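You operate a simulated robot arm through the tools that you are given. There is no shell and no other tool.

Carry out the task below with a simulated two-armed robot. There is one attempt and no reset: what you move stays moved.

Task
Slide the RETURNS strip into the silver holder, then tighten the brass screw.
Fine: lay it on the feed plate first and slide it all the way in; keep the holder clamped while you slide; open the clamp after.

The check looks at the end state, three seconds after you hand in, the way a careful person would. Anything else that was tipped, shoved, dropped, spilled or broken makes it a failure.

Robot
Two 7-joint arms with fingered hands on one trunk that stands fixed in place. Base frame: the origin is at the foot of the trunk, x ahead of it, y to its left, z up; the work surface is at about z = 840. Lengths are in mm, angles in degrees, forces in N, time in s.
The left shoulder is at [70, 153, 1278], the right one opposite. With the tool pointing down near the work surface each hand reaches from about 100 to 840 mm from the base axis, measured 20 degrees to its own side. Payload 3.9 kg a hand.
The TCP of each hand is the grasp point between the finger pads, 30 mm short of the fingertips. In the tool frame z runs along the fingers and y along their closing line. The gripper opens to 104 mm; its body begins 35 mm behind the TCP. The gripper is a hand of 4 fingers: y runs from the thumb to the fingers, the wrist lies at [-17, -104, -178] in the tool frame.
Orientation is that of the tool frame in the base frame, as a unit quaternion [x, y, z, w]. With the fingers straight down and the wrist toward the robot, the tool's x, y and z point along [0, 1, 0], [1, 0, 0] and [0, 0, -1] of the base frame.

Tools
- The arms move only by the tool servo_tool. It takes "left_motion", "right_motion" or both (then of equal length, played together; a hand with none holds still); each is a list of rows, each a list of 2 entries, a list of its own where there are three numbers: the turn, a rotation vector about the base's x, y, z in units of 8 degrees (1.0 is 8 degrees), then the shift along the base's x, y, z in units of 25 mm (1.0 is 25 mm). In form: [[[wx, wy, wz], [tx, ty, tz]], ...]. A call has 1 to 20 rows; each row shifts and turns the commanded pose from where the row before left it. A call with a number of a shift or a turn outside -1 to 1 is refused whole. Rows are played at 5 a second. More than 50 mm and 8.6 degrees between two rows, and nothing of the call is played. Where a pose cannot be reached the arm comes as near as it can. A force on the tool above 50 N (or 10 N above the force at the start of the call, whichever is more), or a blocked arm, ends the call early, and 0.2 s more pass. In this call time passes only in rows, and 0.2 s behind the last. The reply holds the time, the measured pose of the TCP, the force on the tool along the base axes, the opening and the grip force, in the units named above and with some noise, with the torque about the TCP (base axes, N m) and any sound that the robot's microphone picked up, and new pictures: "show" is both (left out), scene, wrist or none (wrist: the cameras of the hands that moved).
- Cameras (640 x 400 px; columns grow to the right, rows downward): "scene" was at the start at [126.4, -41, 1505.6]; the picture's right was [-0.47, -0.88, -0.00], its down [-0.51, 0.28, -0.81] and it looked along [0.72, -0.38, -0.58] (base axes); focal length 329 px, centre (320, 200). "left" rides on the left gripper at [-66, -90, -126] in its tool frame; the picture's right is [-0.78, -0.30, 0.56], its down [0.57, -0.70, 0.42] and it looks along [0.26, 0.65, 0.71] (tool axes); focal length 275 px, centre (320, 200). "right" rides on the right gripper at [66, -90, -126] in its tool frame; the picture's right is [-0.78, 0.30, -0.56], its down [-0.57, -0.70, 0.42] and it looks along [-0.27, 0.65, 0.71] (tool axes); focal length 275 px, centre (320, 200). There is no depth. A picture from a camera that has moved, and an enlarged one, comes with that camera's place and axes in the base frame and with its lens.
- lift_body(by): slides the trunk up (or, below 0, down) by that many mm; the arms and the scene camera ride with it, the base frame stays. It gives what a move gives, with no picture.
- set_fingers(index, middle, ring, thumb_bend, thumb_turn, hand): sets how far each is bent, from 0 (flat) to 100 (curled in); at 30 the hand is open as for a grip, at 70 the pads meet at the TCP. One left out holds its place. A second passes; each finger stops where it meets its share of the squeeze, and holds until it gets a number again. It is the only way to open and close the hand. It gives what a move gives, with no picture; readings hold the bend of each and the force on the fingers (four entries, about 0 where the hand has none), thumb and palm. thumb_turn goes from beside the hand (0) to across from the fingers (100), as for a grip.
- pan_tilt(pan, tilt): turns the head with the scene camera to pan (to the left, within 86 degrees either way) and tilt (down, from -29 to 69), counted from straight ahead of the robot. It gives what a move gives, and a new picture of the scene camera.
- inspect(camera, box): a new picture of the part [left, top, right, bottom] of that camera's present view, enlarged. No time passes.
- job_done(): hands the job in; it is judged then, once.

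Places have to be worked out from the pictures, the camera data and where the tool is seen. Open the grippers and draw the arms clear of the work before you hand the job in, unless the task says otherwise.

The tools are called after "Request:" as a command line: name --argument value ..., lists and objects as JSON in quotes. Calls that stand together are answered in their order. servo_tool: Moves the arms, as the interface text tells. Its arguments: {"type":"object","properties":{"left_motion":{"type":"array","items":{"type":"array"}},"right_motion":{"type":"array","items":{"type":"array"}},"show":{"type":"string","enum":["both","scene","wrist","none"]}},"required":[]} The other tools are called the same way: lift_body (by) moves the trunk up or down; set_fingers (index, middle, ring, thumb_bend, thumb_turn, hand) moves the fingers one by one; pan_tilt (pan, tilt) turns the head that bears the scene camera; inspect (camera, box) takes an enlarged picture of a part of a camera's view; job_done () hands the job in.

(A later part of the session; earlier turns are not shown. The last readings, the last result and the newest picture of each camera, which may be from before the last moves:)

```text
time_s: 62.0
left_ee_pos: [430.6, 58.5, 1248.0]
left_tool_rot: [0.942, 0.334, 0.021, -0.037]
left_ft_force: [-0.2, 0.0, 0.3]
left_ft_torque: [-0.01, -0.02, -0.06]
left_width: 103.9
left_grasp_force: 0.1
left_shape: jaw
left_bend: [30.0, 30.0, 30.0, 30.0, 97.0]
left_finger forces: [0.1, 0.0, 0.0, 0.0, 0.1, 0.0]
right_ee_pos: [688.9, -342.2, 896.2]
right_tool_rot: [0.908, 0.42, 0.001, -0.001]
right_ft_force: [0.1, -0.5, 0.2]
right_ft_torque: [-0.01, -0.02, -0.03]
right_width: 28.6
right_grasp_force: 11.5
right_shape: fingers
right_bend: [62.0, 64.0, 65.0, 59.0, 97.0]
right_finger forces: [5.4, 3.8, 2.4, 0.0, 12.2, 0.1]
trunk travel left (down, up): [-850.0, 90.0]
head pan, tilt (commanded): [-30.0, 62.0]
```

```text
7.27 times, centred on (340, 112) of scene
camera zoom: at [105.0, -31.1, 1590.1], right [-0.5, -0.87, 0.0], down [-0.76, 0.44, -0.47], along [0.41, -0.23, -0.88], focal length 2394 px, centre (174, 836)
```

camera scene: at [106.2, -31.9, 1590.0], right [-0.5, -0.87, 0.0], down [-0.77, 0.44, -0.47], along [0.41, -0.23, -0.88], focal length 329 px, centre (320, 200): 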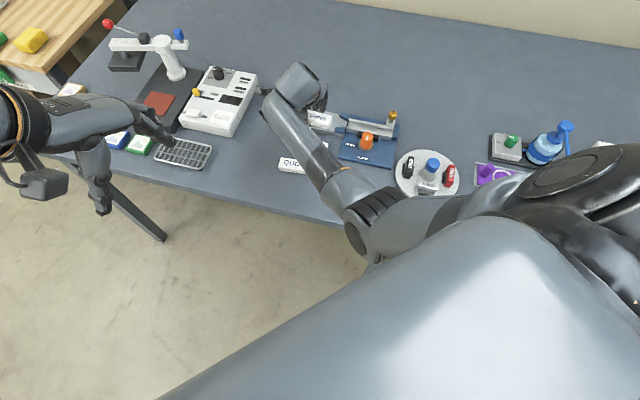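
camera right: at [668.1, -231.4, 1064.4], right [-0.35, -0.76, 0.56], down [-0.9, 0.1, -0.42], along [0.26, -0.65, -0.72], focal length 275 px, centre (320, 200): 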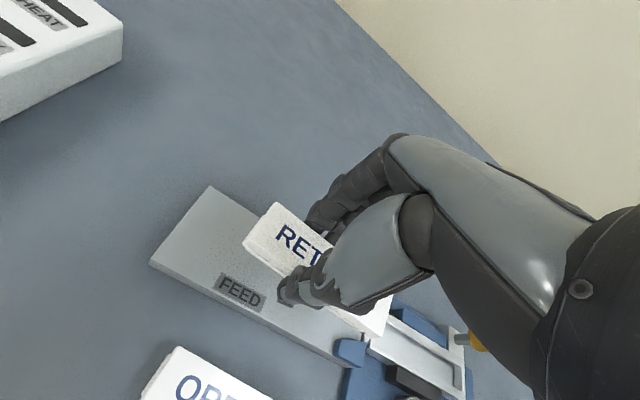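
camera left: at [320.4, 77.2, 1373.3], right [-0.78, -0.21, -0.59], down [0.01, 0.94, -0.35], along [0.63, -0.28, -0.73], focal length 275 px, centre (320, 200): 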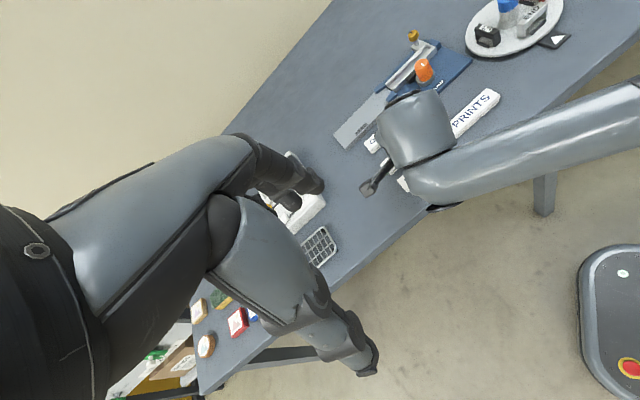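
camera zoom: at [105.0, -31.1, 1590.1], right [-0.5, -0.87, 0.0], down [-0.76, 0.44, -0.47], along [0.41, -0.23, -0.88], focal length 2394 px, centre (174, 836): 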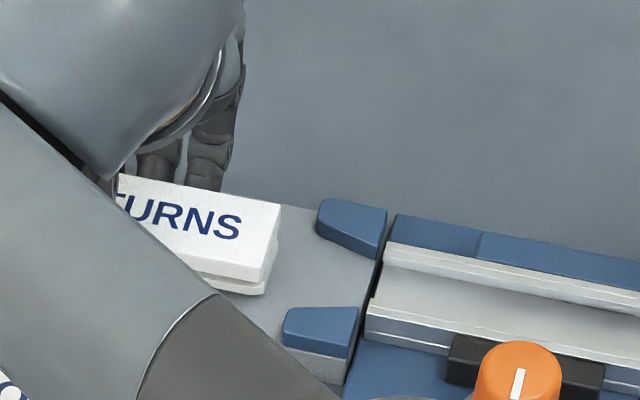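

Still no contact. Two more small steps down.

Request:
servo_tool --right_motion '[[[0, 0, 0], [0, 0, -0.08]], [[0, 0, 0], [0, 0, -0.06]]]' --show "none"

Request:
inspect --camera "scene" --box '[305, 85, 375, 140]'

Request:
inspect --camera "right" --box '[230, 190, 350, 290]'

```text
time_s: 62.6
left_ee_pos: [429.9, 57.6, 1248.2]
left_tool_rot: [0.941, 0.335, 0.022, -0.038]
left_ft_force: [0.3, -0.7, -0.1]
left_ft_torque: [-0.02, -0.02, 0.01]
left_width: 103.7
left_grasp_force: 0.0
left_shape: jaw
left_bend: [30.0, 30.0, 30.0, 30.0, 97.0]
left_finger forces: [0.1, 0.0, 0.0, 0.0, 0.0, 0.0]
right_ee_pos: [687.6, -343.4, 894.6]
right_tool_rot: [0.908, 0.42, 0.0, -0.002]
right_ft_force: [-0.2, 0.1, -0.6]
right_ft_torque: [0.04, -0.02, 0.0]
right_width: 28.8
right_grasp_force: 11.5
right_shape: fingers
right_bend: [62.0, 64.0, 65.0, 59.0, 97.0]
right_finger forces: [5.4, 3.9, 2.5, 0.0, 12.0, 0.0]
trunk travel left (down, up): [-850.0, 90.0]
head pan, tilt (commanded): [-30.0, 62.0]
```

```text
7.27 times, centred on (340, 112) of scene
camera zoom: at [105.0, -31.1, 1590.1], right [-0.5, -0.87, 0.0], down [-0.76, 0.44, -0.47], along [0.41, -0.23, -0.88], focal length 2394 px, centre (174, 836)
```

zoom: 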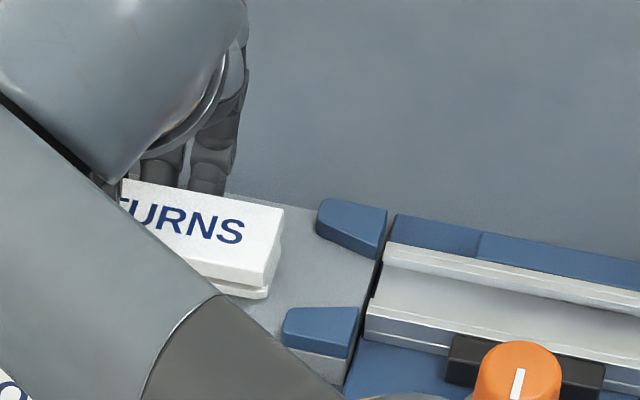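

```text
4.00 times, centred on (290, 240) of right
camera zoom: at [661.5, -234.7, 1020.1], right [-0.28, -0.78, 0.56], down [-0.91, 0.02, -0.42], along [0.32, -0.62, -0.72], focal length 1101 px, centre (440, 40)
```

zoom: 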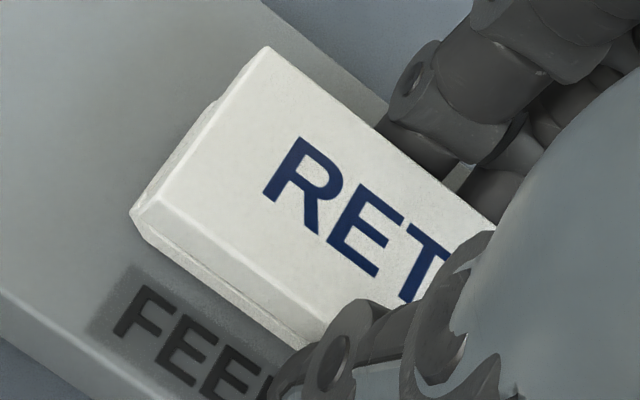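

No contact yet. I keep stepping down.

Request:
servo_tool --right_motion '[[[0, 0, 0], [0, 0, -0.08]], [[0, 0, 0], [0, 0, -0.06]]]' --show "none"

Request:
inspect --camera "scene" --box '[305, 85, 375, 140]'

```text
time_s: 63.2
left_ee_pos: [429.1, 57.7, 1249.0]
left_tool_rot: [0.941, 0.335, 0.023, -0.037]
left_ft_force: [-0.2, 0.6, 0.1]
left_ft_torque: [0.02, -0.01, -0.02]
left_width: 104.1
left_grasp_force: 0.0
left_shape: jaw
left_bend: [30.0, 30.0, 30.0, 30.0, 97.0]
left_finger forces: [0.0, 0.0, 0.0, 0.0, 0.0, 0.0]
right_ee_pos: [689.6, -343.1, 891.5]
right_tool_rot: [0.908, 0.419, 0.001, 0.0]
right_ft_force: [-1.0, -0.8, 3.9]
right_ft_torque: [0.09, 0.05, 0.03]
right_width: 28.8
right_grasp_force: 12.1
right_shape: fingers
right_bend: [62.0, 64.0, 65.0, 60.0, 97.0]
right_finger forces: [4.7, 3.9, 2.9, 0.1, 12.1, 0.0]
trunk travel left (down, up): [-850.0, 90.0]
head pan, tilt (commanded): [-30.0, 62.0]
```

```text
7.27 times, centred on (340, 112) of scene
camera zoom: at [103.0, -30.6, 1590.3], right [-0.5, -0.87, 0.0], down [-0.76, 0.44, -0.47], along [0.41, -0.23, -0.88], focal length 2394 px, centre (174, 836)
```

zoom: 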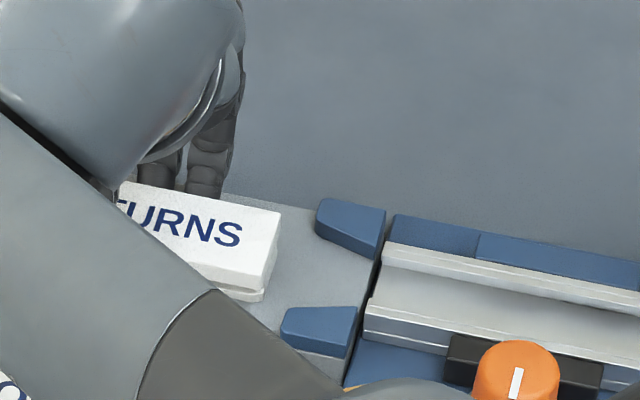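

Contact: 3.9 N upward at TCP z≈892, so the strip now lies on the feed plate (top about 856). Keeping the grip, I slide it 25 mm along the feed axis into the guide funnel in 5 mm steps.

Request:
servo_tool --right_motion '[[[0, 0, 0], [-0.143, -0.14, 0]], [[0, 0, 0], [-0.143, -0.14, 0]], [[0, 0, 0], [-0.143, -0.14, 0]], [[0, 0, 0], [-0.143, -0.14, 0]], [[0, 0, 0], [-0.143, -0.14, 0]]]' --show "none"

Request:
inspect --camera "scene" --box '[305, 85, 375, 140]'

Request:
inspect --camera "right" --box '[310, 270, 450, 390]'

```text
time_s: 64.4
left_ee_pos: [429.4, 57.4, 1249.2]
left_tool_rot: [0.941, 0.335, 0.022, -0.038]
left_ft_force: [0.9, -0.9, 0.1]
left_ft_torque: [0.0, -0.01, 0.01]
left_width: 103.6
left_grasp_force: 0.0
left_shape: jaw
left_bend: [30.0, 30.0, 30.0, 30.0, 97.0]
left_finger forces: [0.0, 0.0, 0.0, 0.0, 0.0, 0.0]
right_ee_pos: [672.0, -360.7, 891.3]
right_tool_rot: [0.908, 0.419, 0.001, -0.002]
right_ft_force: [1.4, 2.0, 4.7]
right_ft_torque: [0.11, 0.05, 0.02]
right_width: 28.5
right_grasp_force: 11.2
right_shape: fingers
right_bend: [62.0, 64.0, 65.0, 60.0, 97.0]
right_finger forces: [5.3, 3.1, 2.4, 0.0, 11.6, 0.0]
trunk travel left (down, up): [-850.0, 90.0]
head pan, tilt (commanded): [-30.0, 62.0]
```

```text
7.27 times, centred on (340, 112) of scene
camera zoom: at [103.7, -30.3, 1590.2], right [-0.5, -0.87, 0.0], down [-0.76, 0.44, -0.47], along [0.41, -0.24, -0.88], focal length 2394 px, centre (174, 836)
```

zoom: 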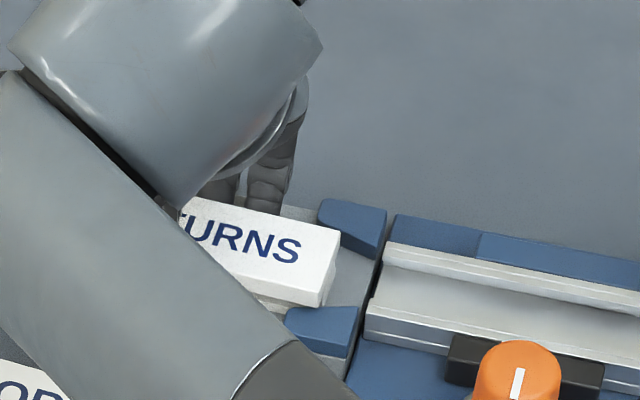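

```text
3.33 times, centred on (380, 330) of right
camera zoom: at [644.5, -251.0, 1016.5], right [-0.28, -0.78, 0.56], down [-0.91, 0.02, -0.42], along [0.32, -0.62, -0.71], focal length 918 px, centre (120, -233)
```

zoom: 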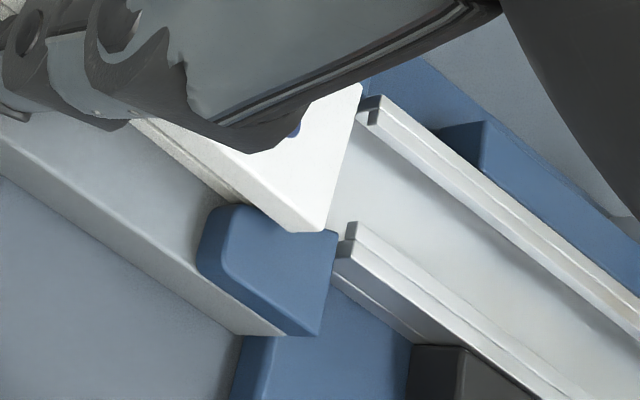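

The strip is nicely centred between the guides, slab over both holder walls. To slide further with the grip, I open the ring finger (the one nearest the guides) out of the way.

Request:
set_fingers --hand "right" --ring 15

Request:
inspect --camera "scene" --box '[305, 85, 375, 140]'

Request:
inspect --camera "right" --box '[230, 150, 450, 370]'

```text
time_s: 65.4
left_ee_pos: [429.9, 58.3, 1249.9]
left_tool_rot: [0.941, 0.335, 0.022, -0.037]
left_ft_force: [0.4, 0.1, 0.8]
left_ft_torque: [0.0, 0.04, 0.01]
left_width: 103.8
left_grasp_force: 0.2
left_shape: jaw
left_bend: [30.0, 30.0, 30.0, 30.0, 97.0]
left_finger forces: [0.1, 0.1, 0.1, 0.0, 0.0, 0.0]
right_ee_pos: [670.4, -360.2, 890.3]
right_tool_rot: [0.908, 0.42, 0.0, -0.001]
right_ft_force: [0.8, 1.2, 3.9]
right_ft_torque: [0.08, 0.05, -0.09]
right_width: 28.4
right_grasp_force: 10.4
right_shape: fingers
right_bend: [62.0, 64.0, 15.0, 61.0, 97.0]
right_finger forces: [5.6, 3.8, 0.0, 0.0, 11.2, 0.0]
trunk travel left (down, up): [-850.0, 90.0]
head pan, tilt (commanded): [-30.0, 62.0]
```

```text
7.27 times, centred on (340, 112) of scene
camera zoom: at [103.9, -30.3, 1590.2], right [-0.5, -0.87, 0.0], down [-0.76, 0.44, -0.47], along [0.41, -0.24, -0.88], focal length 2394 px, centre (174, 836)
```

zoom: 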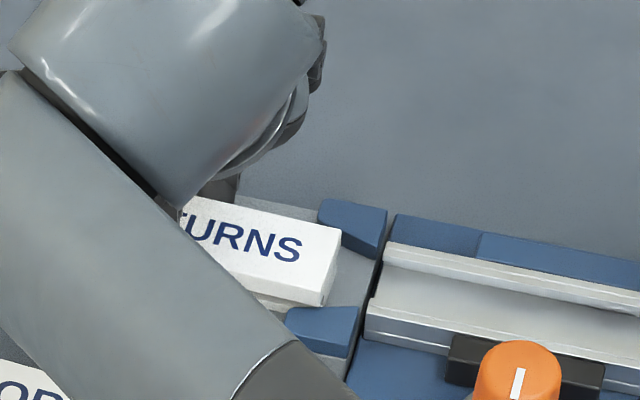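

```text
1.82 times, centred on (340, 260) of right
camera zoom: at [644.7, -251.0, 1016.3], right [-0.28, -0.78, 0.56], down [-0.91, 0.02, -0.42], along [0.32, -0.62, -0.71], focal length 500 px, centre (284, 91)
```

zoom: 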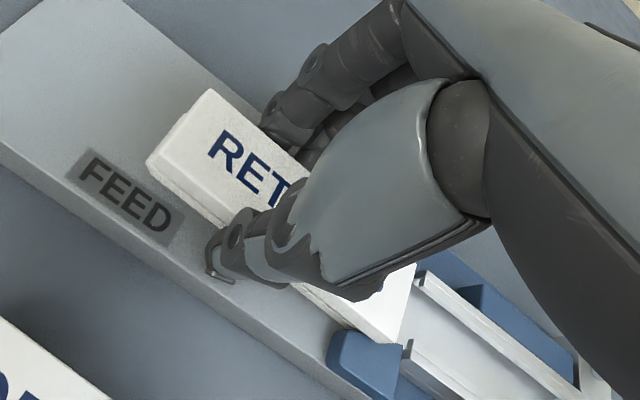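

Ring finger is clear. I slide 22 mm more toward the holder mouth, watching forces.

Request:
servo_tool --right_motion '[[[0, 0, 0], [-0.143, -0.14, 0]], [[0, 0, 0], [-0.143, -0.14, 0]], [[0, 0, 0], [-0.143, -0.14, 0]], [[0, 0, 0], [-0.143, -0.14, 0]]]' --show "none"

Request:
inspect --camera "scene" --box '[305, 85, 375, 140]'

Request:
inspect --camera "right" --box '[230, 150, 450, 370]'

```text
time_s: 66.4
left_ee_pos: [432.4, 58.4, 1248.2]
left_tool_rot: [0.942, 0.334, 0.02, -0.037]
left_ft_force: [0.3, 0.1, -0.9]
left_ft_torque: [0.04, 0.01, -0.01]
left_width: 104.0
left_grasp_force: 0.1
left_shape: jaw
left_bend: [30.0, 30.0, 30.0, 30.0, 97.0]
left_finger forces: [0.1, 0.1, 0.0, 0.0, 0.0, 0.0]
right_ee_pos: [659.3, -372.6, 891.3]
right_tool_rot: [0.907, 0.42, 0.001, -0.001]
right_ft_force: [6.4, 4.4, 0.7]
right_ft_torque: [0.14, -0.12, 0.02]
right_width: 28.4
right_grasp_force: 9.9
right_shape: fingers
right_bend: [62.0, 64.0, 15.0, 61.0, 98.0]
right_finger forces: [5.6, 4.3, 0.0, 0.1, 9.9, 0.1]
trunk travel left (down, up): [-850.0, 90.0]
head pan, tilt (commanded): [-30.0, 62.0]
```

```text
7.27 times, centred on (340, 112) of scene
camera zoom: at [106.5, -29.6, 1590.0], right [-0.5, -0.87, 0.0], down [-0.77, 0.44, -0.47], along [0.41, -0.23, -0.88], focal length 2394 px, centre (174, 836)
```

zoom: 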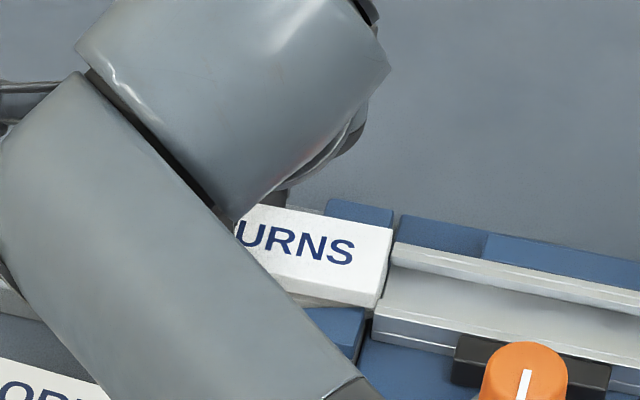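

```text
1.82 times, centred on (340, 260) of right
camera zoom: at [631.5, -264.1, 1016.9], right [-0.28, -0.78, 0.56], down [-0.91, 0.02, -0.42], along [0.32, -0.62, -0.72], focal length 500 px, centre (284, 91)
```

zoom: 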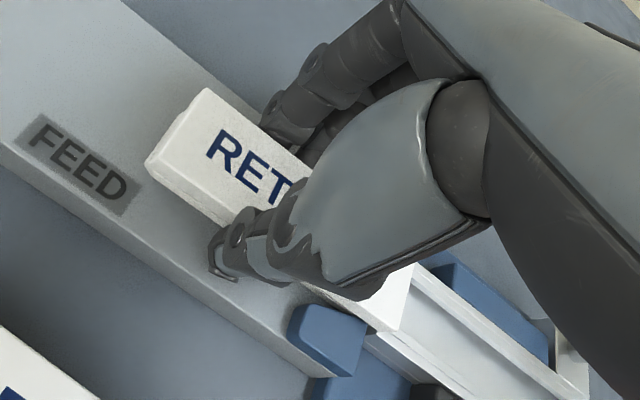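

The leading end has reached the mouth and the resistance rose to about 8 N. I zoom in on the mouth to check alignment.

Request:
inspect --camera "scene" --box '[335, 100, 375, 135]'

Request:
inspect --camera "right" --box '[320, 250, 430, 350]'

```text
11.43 times, centred on (355, 118) of scene
camera zoom: at [106.5, -29.6, 1590.0], right [-0.5, -0.87, 0.0], down [-0.77, 0.44, -0.47], along [0.41, -0.23, -0.88], focal length 3763 px, centre (-80, 1143)
```

zoom: 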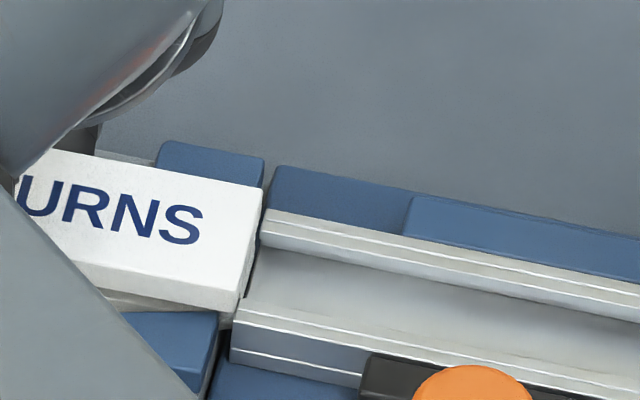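

```text
4.00 times, centred on (375, 300) of right
camera zoom: at [631.5, -264.1, 1016.9], right [-0.28, -0.78, 0.56], down [-0.91, 0.02, -0.42], along [0.32, -0.62, -0.72], focal length 1101 px, centre (100, -200)
```

zoom: 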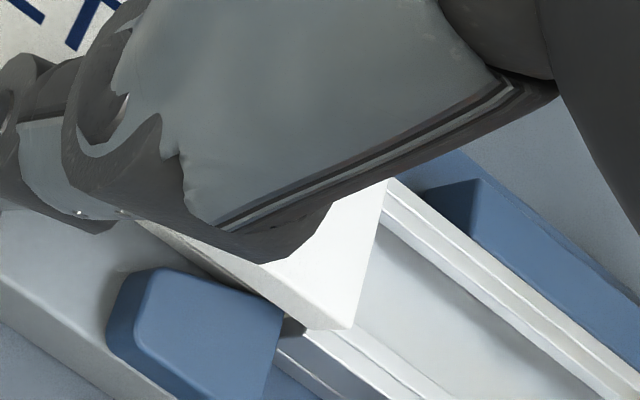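

The strip is aligned with the holder within about 1 mm. I push on in small steps to see if it enters.

Request:
servo_tool --right_motion '[[[0, 0, 0], [-0.115, -0.112, 0]], [[0, 0, 0], [-0.115, -0.112, 0]]]' --show "none"

Request:
inspect --camera "scene" --box '[335, 100, 375, 135]'

Request:
inspect --camera "right" --box '[320, 250, 430, 350]'

```text
time_s: 67.0
left_ee_pos: [431.4, 58.0, 1247.7]
left_tool_rot: [0.942, 0.334, 0.021, -0.037]
left_ft_force: [-0.3, 0.1, -0.5]
left_ft_torque: [0.01, 0.03, 0.04]
left_width: 103.8
left_grasp_force: 0.0
left_shape: jaw
left_bend: [30.0, 30.0, 30.0, 30.0, 97.0]
left_finger forces: [0.0, 0.0, 0.0, 0.0, 0.0, 0.0]
right_ee_pos: [651.6, -380.4, 890.1]
right_tool_rot: [0.908, 0.419, 0.001, -0.002]
right_ft_force: [11.8, 7.2, 0.4]
right_ft_torque: [0.09, -0.26, -0.02]
right_width: 26.3
right_grasp_force: 10.7
right_shape: fingers
right_bend: [60.0, 64.0, 15.0, 63.0, 96.0]
right_finger forces: [6.6, 5.4, 0.0, 0.0, 8.8, 0.0]
trunk travel left (down, up): [-850.0, 90.0]
head pan, tilt (commanded): [-30.0, 62.0]
```

```text
11.43 times, centred on (355, 118) of scene
camera zoom: at [106.9, -29.7, 1590.0], right [-0.5, -0.87, 0.0], down [-0.77, 0.44, -0.47], along [0.41, -0.23, -0.88], focal length 3763 px, centre (-80, 1143)
```

zoom: 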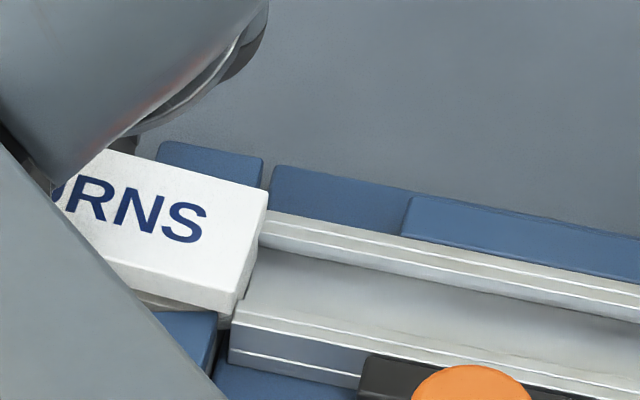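

```text
4.00 times, centred on (375, 300) of right
camera zoom: at [625.2, -272.0, 1016.3], right [-0.28, -0.78, 0.56], down [-0.91, 0.02, -0.42], along [0.32, -0.62, -0.71], focal length 1101 px, centre (100, -200)
```

zoom: 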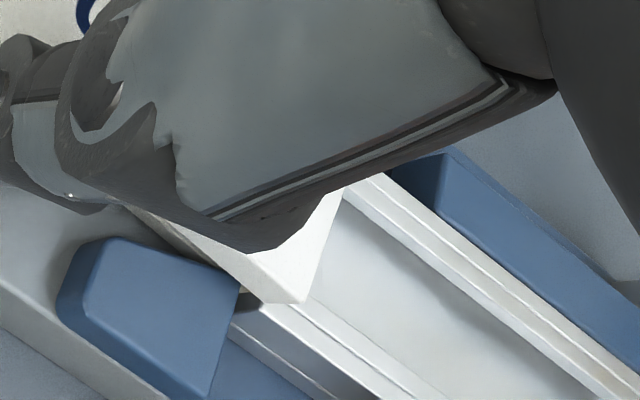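

The strip is aligned but stuck right at the mouth, and it slipped a little in the grip. I'll release it (it lies on the feed plate) and lift the hand away to look at the mouth clearly.

Request:
set_fingers --hand "right" --index 50 --middle 50 --thumb_bend 50 --thumb_turn 97

Request:
servo_tool --right_motion '[[[0, 0, 0], [0, 0, 0.4]], [[0, 0, 0], [0, 0, 0.8]], [[0, 0, 0], [0.2, 0.2, 0.9]], [[0, 0, 0], [0.5, 0.5, 0.9]], [[0, 0, 0], [0.5, 0.5, 0.9]], [[0, 0, 0], [0.5, 0.5, 0.5]], [[0, 0, 0], [0.5, 0.5, 0.3]]]' --show "both"

Request:
inspect --camera "scene" --box '[290, 80, 390, 150]'

Request:
inspect --camera "left" --box '[320, 30, 430, 130]'

```text
time_s: 68.0
left_ee_pos: [430.4, 58.6, 1248.2]
left_tool_rot: [0.942, 0.334, 0.022, -0.038]
left_ft_force: [-0.7, 0.1, -0.9]
left_ft_torque: [0.0, -0.03, 0.0]
left_width: 103.9
left_grasp_force: 0.1
left_shape: jaw
left_bend: [30.0, 30.0, 30.0, 30.0, 97.0]
left_finger forces: [0.0, 0.0, 0.0, 0.0, 0.0, 0.1]
right_ee_pos: [650.5, -381.3, 890.7]
right_tool_rot: [0.908, 0.42, 0.001, -0.002]
right_ft_force: [-0.8, -0.2, 4.3]
right_ft_torque: [-0.14, -0.08, -0.03]
right_width: 53.2
right_grasp_force: 1.8
right_shape: fingers
right_bend: [50.0, 50.0, 15.0, 50.0, 97.0]
right_finger forces: [0.0, 3.8, 0.0, 0.0, 0.1, 0.0]
trunk travel left (down, up): [-850.0, 90.0]
head pan, tilt (commanded): [-30.0, 62.0]
```

```text
time_s: 69.6
left_ee_pos: [431.4, 58.8, 1248.8]
left_tool_rot: [0.941, 0.334, 0.022, -0.038]
left_ft_force: [1.3, -0.3, -1.1]
left_ft_torque: [-0.03, 0.03, 0.02]
left_width: 103.7
left_grasp_force: 0.0
left_shape: jaw
left_bend: [30.0, 30.0, 30.0, 30.0, 97.0]
left_finger forces: [0.1, 0.0, 0.0, 0.0, 0.1, 0.1]
right_ee_pos: [706.3, -326.6, 1008.7]
right_tool_rot: [0.908, 0.419, -0.001, -0.001]
right_ft_force: [0.2, 0.5, 0.9]
right_ft_torque: [-0.01, -0.02, 0.01]
right_width: 53.2
right_grasp_force: 0.1
right_shape: fingers
right_bend: [50.0, 50.0, 15.0, 50.0, 97.0]
right_finger forces: [0.0, 0.0, 0.0, 0.0, 0.0, 0.0]
trunk travel left (down, up): [-850.0, 90.0]
head pan, tilt (commanded): [-30.0, 62.0]
camera scene: at [105.7, -30.4, 1590.0], right [-0.5, -0.87, 0.0], down [-0.77, 0.44, -0.47], along [0.41, -0.23, -0.88], focal length 329 px, centre (320, 200)
camera right: at [679.4, -217.6, 1134.6], right [-0.28, -0.78, 0.56], down [-0.91, 0.02, -0.42], along [0.32, -0.62, -0.72], focal length 275 px, centre (320, 200)
```

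scene: 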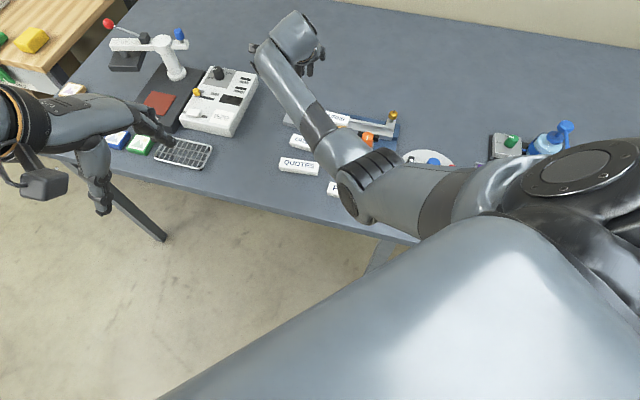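
right: 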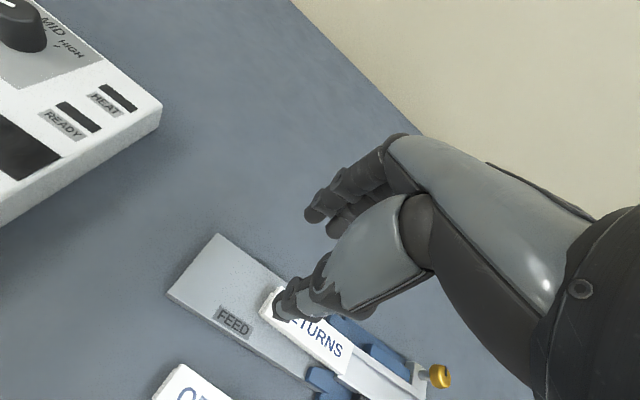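

```text
5.71 times, centred on (340, 115) of scene
camera zoom: at [105.7, -30.4, 1590.0], right [-0.5, -0.87, 0.0], down [-0.77, 0.44, -0.47], along [0.41, -0.23, -0.88], focal length 1881 px, centre (206, 686)
```

zoom: 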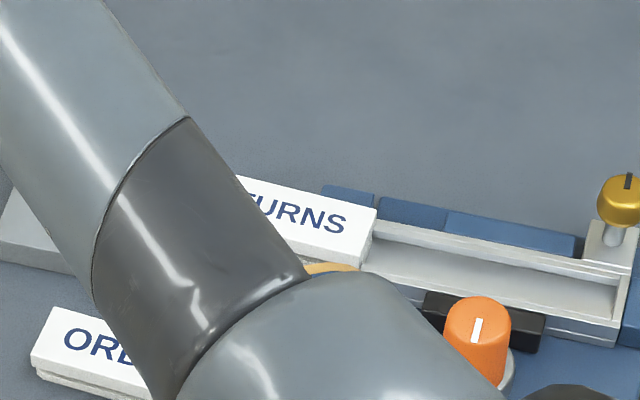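

```text
4.00 times, centred on (375, 80) of left
camera zoom: at [320.2, 76.7, 1373.6], right [-0.78, -0.21, -0.59], down [0.01, 0.94, -0.35], along [0.63, -0.27, -0.73], focal length 1101 px, centre (100, 680)
```

zoom: 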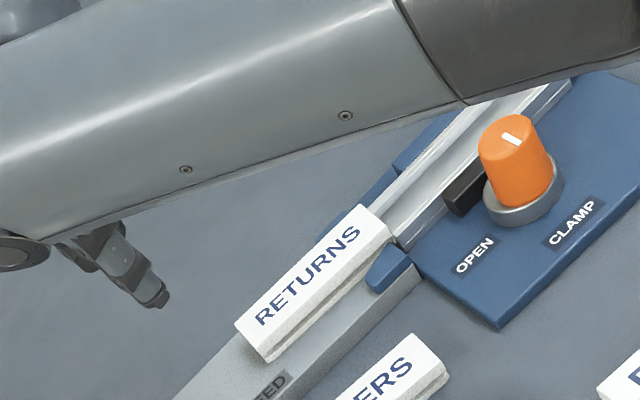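

The strip lies on the feed plate with its leading end at the mouth. I zoom the left camera on it.

Request:
inspect --camera "left" --box '[370, 60, 430, 120]'

Request:
inspect --camera "right" --box '[280, 300, 430, 400]'

Request:
inspect --camera "left" --box '[390, 70, 420, 100]'

```text
6.67 times, centred on (400, 90) of left
camera zoom: at [320.2, 76.7, 1373.6], right [-0.78, -0.21, -0.59], down [0.01, 0.94, -0.35], along [0.63, -0.27, -0.73], focal length 1835 px, centre (-213, 933)
```

zoom: 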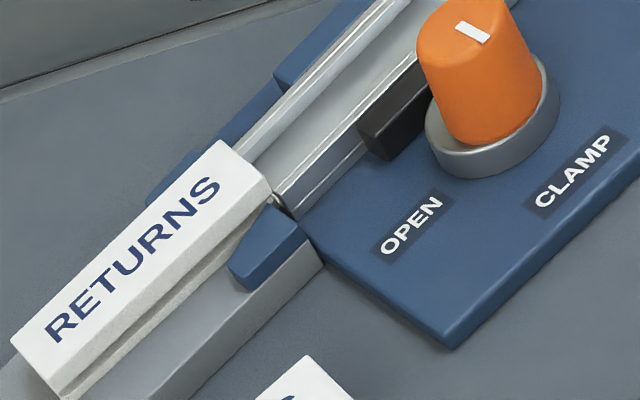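

```text
4.00 times, centred on (355, 350) of right
camera zoom: at [679.4, -217.6, 1134.6], right [-0.28, -0.78, 0.56], down [-0.91, 0.02, -0.42], along [0.32, -0.62, -0.72], focal length 1101 px, centre (180, -400)
```

zoom: 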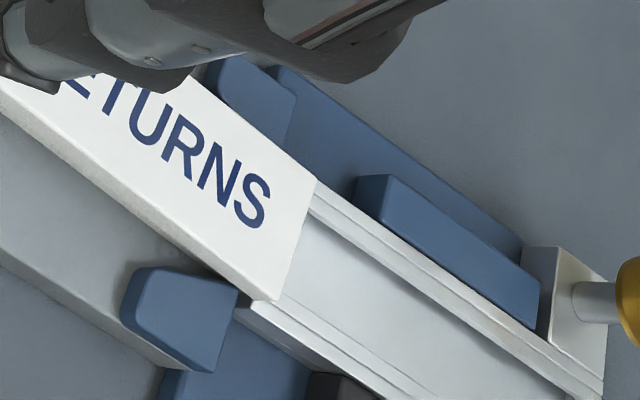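

```text
13.33 times, centred on (405, 85) of left
camera zoom: at [320.2, 76.7, 1373.6], right [-0.78, -0.21, -0.59], down [0.01, 0.94, -0.35], along [0.63, -0.27, -0.73], focal length 3670 px, centre (-813, 1733)
```

zoom: 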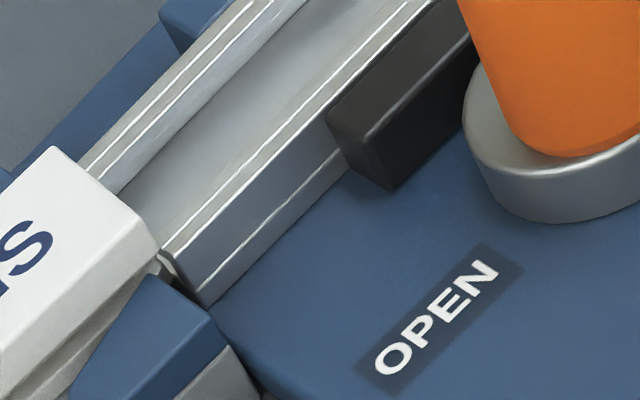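

I need the yaw of the strip relative to the holder; I take sharper zooms from the right wrist camera.

Request:
inspect --camera "right" --box '[300, 310, 370, 380]'

Request:
inspect --camera "right" --box '[340, 330, 420, 400]'

Request:
inspect --camera "left" --box '[355, 75, 415, 125]'

```text
5.71 times, centred on (335, 345) of right
camera zoom: at [679.4, -217.6, 1134.6], right [-0.28, -0.78, 0.56], down [-0.91, 0.02, -0.42], along [0.32, -0.62, -0.72], focal length 1573 px, centre (234, -629)
```

zoom: 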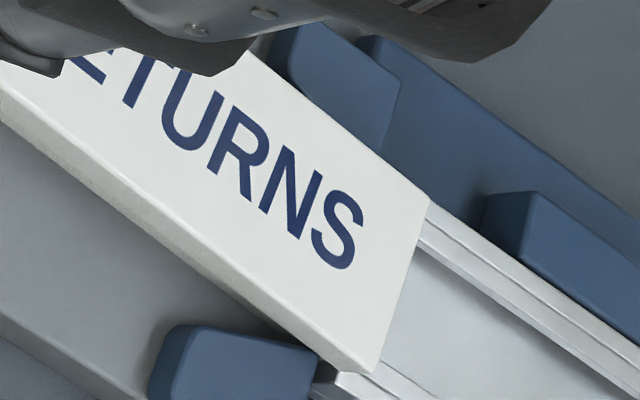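

```text
5.71 times, centred on (380, 365) of right
camera zoom: at [679.4, -217.6, 1134.6], right [-0.28, -0.78, 0.56], down [-0.91, 0.02, -0.42], along [0.32, -0.62, -0.72], focal length 1573 px, centre (-23, -743)
```

zoom: 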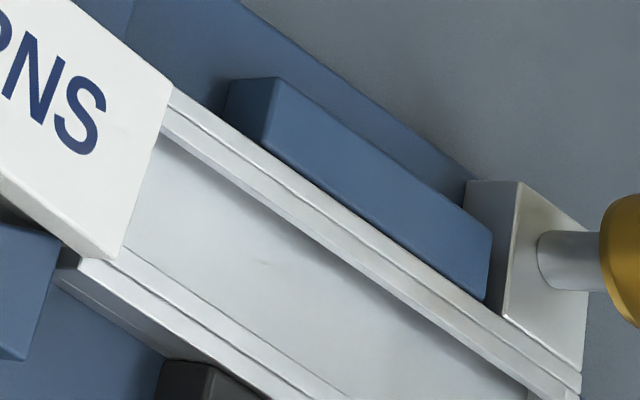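

```text
8.00 times, centred on (385, 100) of left
camera zoom: at [320.2, 76.7, 1373.6], right [-0.78, -0.21, -0.59], down [0.01, 0.94, -0.35], along [0.63, -0.27, -0.73], focal length 2202 px, centre (-200, 1000)
```

zoom: 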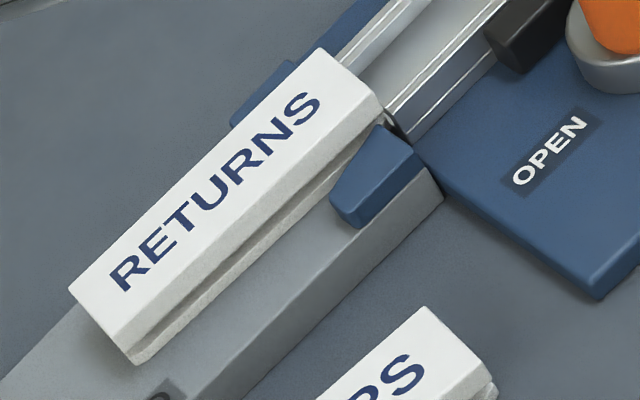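

Strip and holder differ in yaw by roughly 2–4°. I look very closely at the mouth to see what it is catching on.

Request:
inspect --camera "left" --box '[396, 78, 412, 94]'

Request:
inspect --camera "right" --box '[330, 350, 370, 385]'

Request:
inspect --camera "scene" --box '[340, 105, 370, 130]'

```text
16.00 times, centred on (404, 86) of left
camera zoom: at [320.2, 76.7, 1373.6], right [-0.78, -0.21, -0.59], down [0.01, 0.94, -0.35], along [0.63, -0.27, -0.73], focal length 4404 px, centre (-1024, 2024)
```

zoom: 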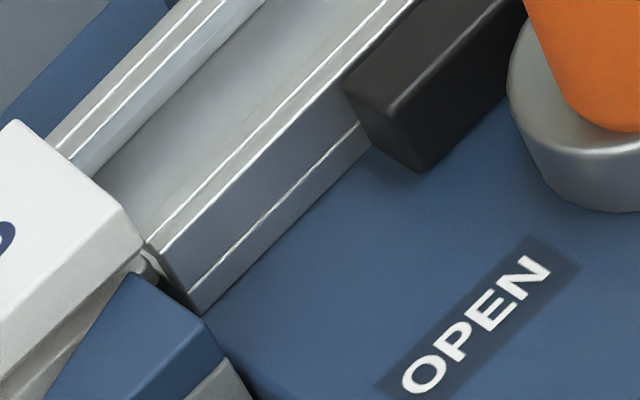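

```text
11.43 times, centred on (350, 368) of right
camera zoom: at [679.4, -217.6, 1134.6], right [-0.28, -0.78, 0.56], down [-0.91, 0.02, -0.42], along [0.32, -0.62, -0.72], focal length 3146 px, centre (-23, -1714)
```

zoom: 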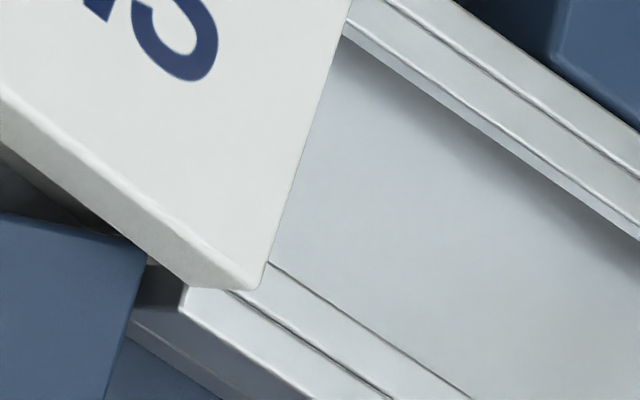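

```text
16.00 times, centred on (355, 118) of scene
camera zoom: at [105.7, -30.4, 1590.0], right [-0.5, -0.87, 0.0], down [-0.77, 0.44, -0.47], along [0.41, -0.23, -0.88], focal length 5268 px, centre (-240, 1520)
```

zoom: 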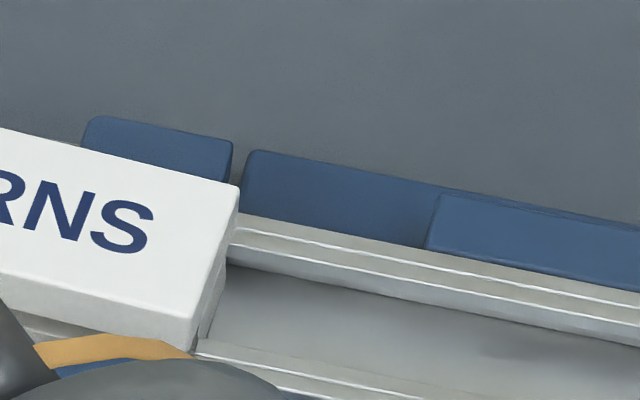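

The catch seems to be at the front side of the mouth with a small yaw error. A better way is to push from behind with a flat pair of fingertips so the strip can centre itself. I raise the right hand and turn it to yaw about +44°, so the finger pads face along the sliding direction.

Request:
servo_tool --right_motion '[[[0, 0, 0], [0, 0, 0.9]], [[0, 0, 0.9], [-0.24, -0.2, 0.4]], [[0, 0, 0.9], [-0.24, -0.2, 0.4]], [[0, 0, 0.9], [-0.24, -0.2, 0.4]], [[0, 0, 0.9], [-0.24, -0.2, 0.4]], [[0, 0, 0.9], [-0.24, -0.2, 0.4]], [[0, 0, 0.9], [-0.24, -0.2, 0.4]], [[0, 0, 0.9], [-0.24, -0.2, 0.4]], [[0, 0, 0.9], [-0.24, -0.2, 0.4]], [[0, 0, 0.9], [-0.24, -0.2, 0.4]], [[0, 0, 0.9], [-0.24, -0.2, 0]], [[0, 0, 0.9], [0, 0, 0]], [[0, 0, 0.7], [0, 0, 0]]]' --show "both"

```text
time_s: 72.4
left_ee_pos: [430.6, 57.6, 1247.7]
left_tool_rot: [0.941, 0.334, 0.022, -0.038]
left_ft_force: [0.1, -0.2, 0.6]
left_ft_torque: [0.02, -0.02, 0.01]
left_width: 103.6
left_grasp_force: 0.1
left_shape: jaw
left_bend: [30.0, 30.0, 30.0, 30.0, 97.0]
left_finger forces: [0.1, 0.0, 0.1, 0.0, 0.0, 0.0]
right_ee_pos: [646.1, -375.0, 1121.2]
right_tool_rot: [0.386, 0.922, -0.001, -0.001]
right_ft_force: [-0.5, 0.5, -1.1]
right_ft_torque: [0.0, 0.02, 0.0]
right_width: 53.2
right_grasp_force: 0.0
right_shape: fingers
right_bend: [50.0, 50.0, 15.0, 50.0, 97.0]
right_finger forces: [0.0, 0.0, 0.0, 0.0, 0.1, 0.0]
trunk travel left (down, up): [-850.0, 90.0]
head pan, tilt (commanded): [-30.0, 62.0]
camera scene: at [105.3, -31.2, 1590.0], right [-0.5, -0.87, 0.0], down [-0.77, 0.44, -0.47], along [0.41, -0.23, -0.88], focal length 329 px, centre (320, 200)
camera right: at [534.7, -391.2, 1246.6], right [0.76, -0.35, 0.55], down [-0.1, -0.9, -0.42], along [0.65, 0.27, -0.72], focal length 275 px, centre (320, 200)
```

scene: 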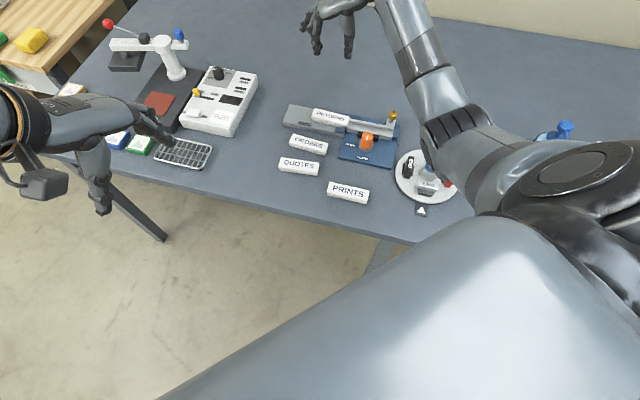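
right: 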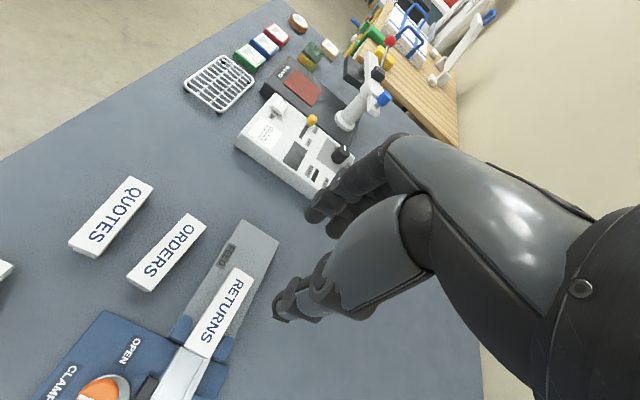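

Now both cameras see the strip and mouth clearly, the wrist camera from the holder side. I zoom in.

Request:
inspect --camera "right" --box '[140, 210, 290, 400]'

Request:
inspect --camera "right" --box '[160, 300, 250, 390]'

Request:
inspect --camera "scene" --box '[270, 90, 410, 170]'

Request:
inspect --camera "left" --box '[340, 30, 450, 130]'

```text
2.11 times, centred on (215, 305) of right
camera zoom: at [534.7, -391.2, 1246.6], right [0.76, -0.35, 0.55], down [-0.1, -0.9, -0.42], along [0.65, 0.27, -0.72], focal length 580 px, centre (541, -21)
```

zoom: 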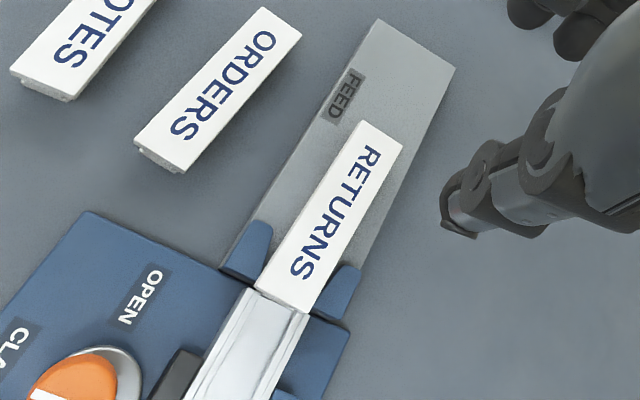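

```text
4.44 times, centred on (205, 345) of right
camera zoom: at [534.7, -391.2, 1246.6], right [0.76, -0.35, 0.55], down [-0.1, -0.9, -0.42], along [0.65, 0.27, -0.72], focal length 1224 px, centre (831, -444)
```

zoom: 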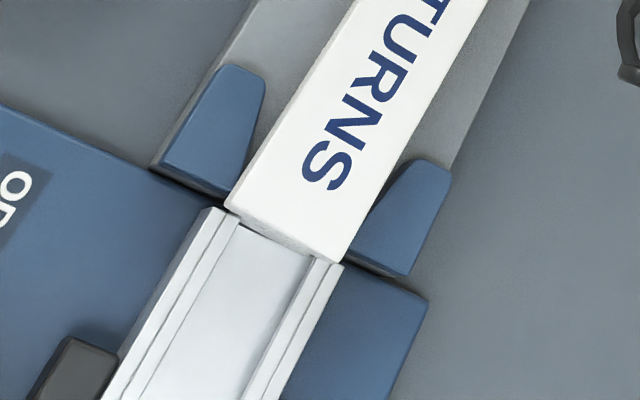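

```text
4.57 times, centred on (340, 130) of scene
camera zoom: at [105.3, -31.2, 1590.0], right [-0.5, -0.87, 0.0], down [-0.77, 0.44, -0.47], along [0.41, -0.23, -0.88], focal length 1505 px, centre (229, 520)
```

zoom: 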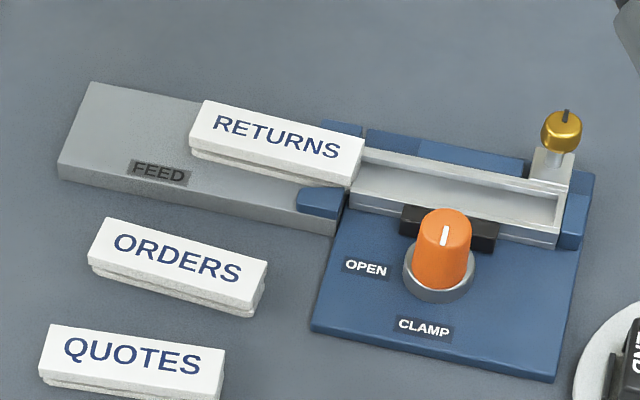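

```text
4.00 times, centred on (395, 80) of left
camera zoom: at [319.8, 75.9, 1373.7], right [-0.78, -0.21, -0.59], down [0.01, 0.94, -0.35], along [0.63, -0.27, -0.73], focal length 1101 px, centre (20, 680)
```

zoom: 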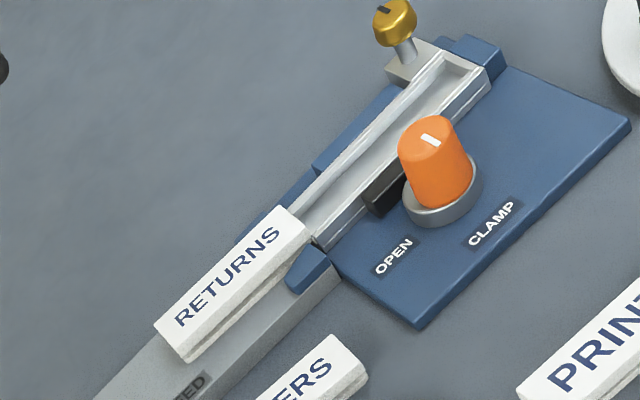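

From the holder side the strip's leading end sits only ~1–2 mm too far back with ~1.5° yaw, so pushing it freely from behind should let the guides centre it. I set a pusher hand shape: index and middle straight, ring open, thumb swung aside, and check how it looks.

Request:
set_fingers --hand "right" --index 60 --middle 60 --ring 15 --thumb_bend 0 --thumb_turn 0

Request:
pan_tilt --pan -30 --tilt 45

Request:
inspect --camera "left" --box '[250, 0, 430, 110]'

```text
time_s: 73.4
left_ee_pos: [430.6, 57.1, 1248.5]
left_tool_rot: [0.942, 0.334, 0.023, -0.037]
left_ft_force: [-0.4, 0.7, 0.2]
left_ft_torque: [-0.03, 0.0, 0.02]
left_width: 104.0
left_grasp_force: 0.0
left_shape: jaw
left_bend: [30.0, 30.0, 30.0, 30.0, 97.0]
left_finger forces: [0.0, 0.0, 0.0, 0.0, 0.1, 0.0]
right_ee_pos: [646.8, -376.2, 1120.3]
right_tool_rot: [0.387, 0.922, 0.0, -0.001]
right_ft_force: [0.6, -0.4, -0.1]
right_ft_torque: [0.02, 0.01, -0.03]
right_width: 138.0
right_grasp_force: 0.0
right_shape: fingers
right_bend: [60.0, 60.0, 15.0, 0.0, 0.0]
right_finger forces: [0.0, 0.0, 0.0, 0.1, 0.0, 0.1]
trunk travel left (down, up): [-850.0, 90.0]
head pan, tilt (commanded): [-30.0, 62.0]
```

```text
time_s: 74.2
left_ee_pos: [430.6, 56.8, 1248.2]
left_tool_rot: [0.942, 0.334, 0.022, -0.037]
left_ft_force: [-0.1, 0.6, -0.1]
left_ft_torque: [0.01, 0.0, -0.01]
left_width: 104.0
left_grasp_force: 0.1
left_shape: jaw
left_bend: [30.0, 30.0, 30.0, 30.0, 97.0]
left_finger forces: [0.0, 0.0, 0.1, 0.0, 0.0, 0.1]
right_ee_pos: [644.6, -376.0, 1120.5]
right_tool_rot: [0.388, 0.922, -0.001, -0.002]
right_ft_force: [0.4, -0.3, 0.5]
right_ft_torque: [-0.01, 0.0, 0.04]
right_width: 137.7
right_grasp_force: 0.0
right_shape: fingers
right_bend: [60.0, 60.0, 15.0, 0.0, 0.0]
right_finger forces: [0.1, 0.0, 0.0, 0.0, 0.1, 0.0]
trunk travel left (down, up): [-850.0, 90.0]
head pan, tilt (commanded): [-30.0, 45.0]
camera scene: at [119.6, -39.6, 1611.8], right [-0.5, -0.87, 0.0], down [-0.61, 0.35, -0.71], along [0.61, -0.35, -0.71], focal length 329 px, centre (320, 200)
```

scene: 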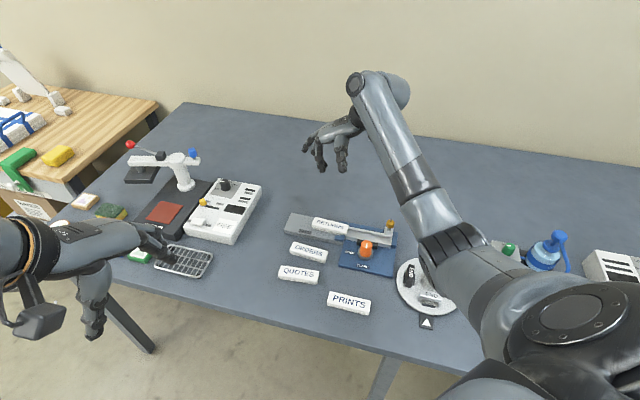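

```text
3.56 times, centred on (340, 55) of left
camera zoom: at [319.5, 76.0, 1373.8], right [-0.78, -0.21, -0.59], down [0.01, 0.94, -0.35], along [0.63, -0.27, -0.73], focal length 979 px, centre (249, 716)
```

zoom: 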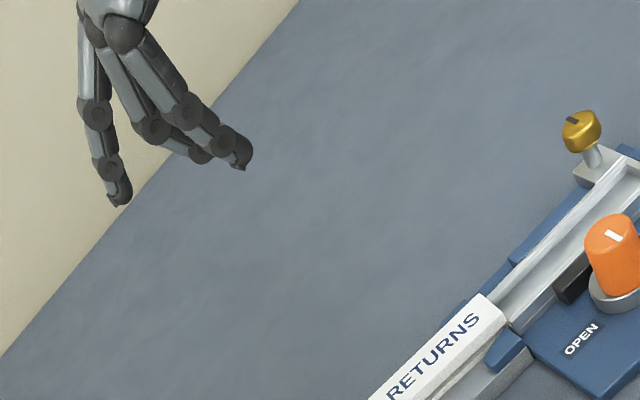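

I zoom in on the hand from the head camera to see the thumb and finger heights.

Request:
inspect --camera "scene" --box '[290, 90, 400, 190]'

Request:
inspect --camera "right" --box '[230, 100, 450, 400]'

```text
4.00 times, centred on (345, 140) of scene
camera zoom: at [119.6, -39.6, 1611.8], right [-0.5, -0.87, 0.0], down [-0.61, 0.35, -0.71], along [0.61, -0.35, -0.71], focal length 1317 px, centre (220, 440)
```

zoom: 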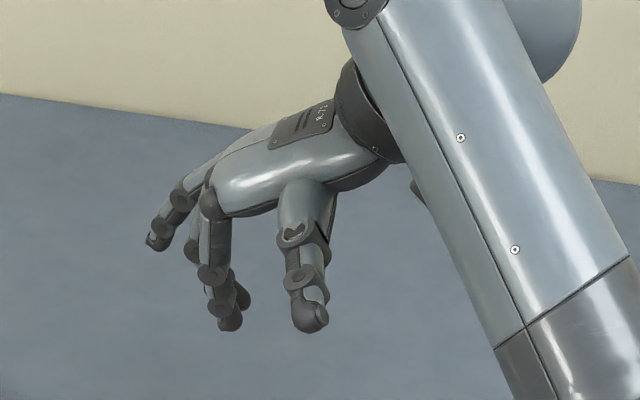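

```text
1.33 times, centred on (340, 250) of right
camera zoom: at [534.5, -391.0, 1247.0], right [0.76, -0.35, 0.56], down [-0.1, -0.9, -0.42], along [0.65, 0.26, -0.72], focal length 367 px, centre (293, 133)
```

zoom: 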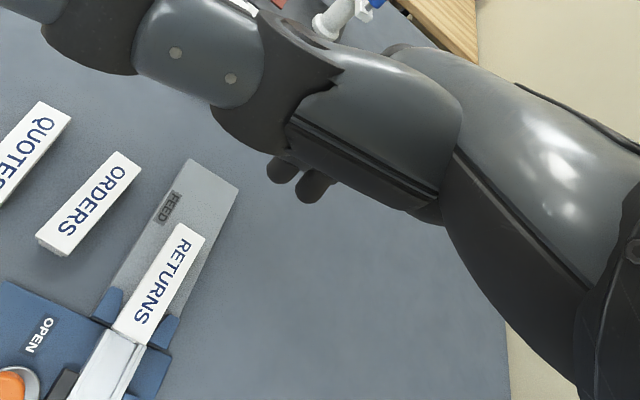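

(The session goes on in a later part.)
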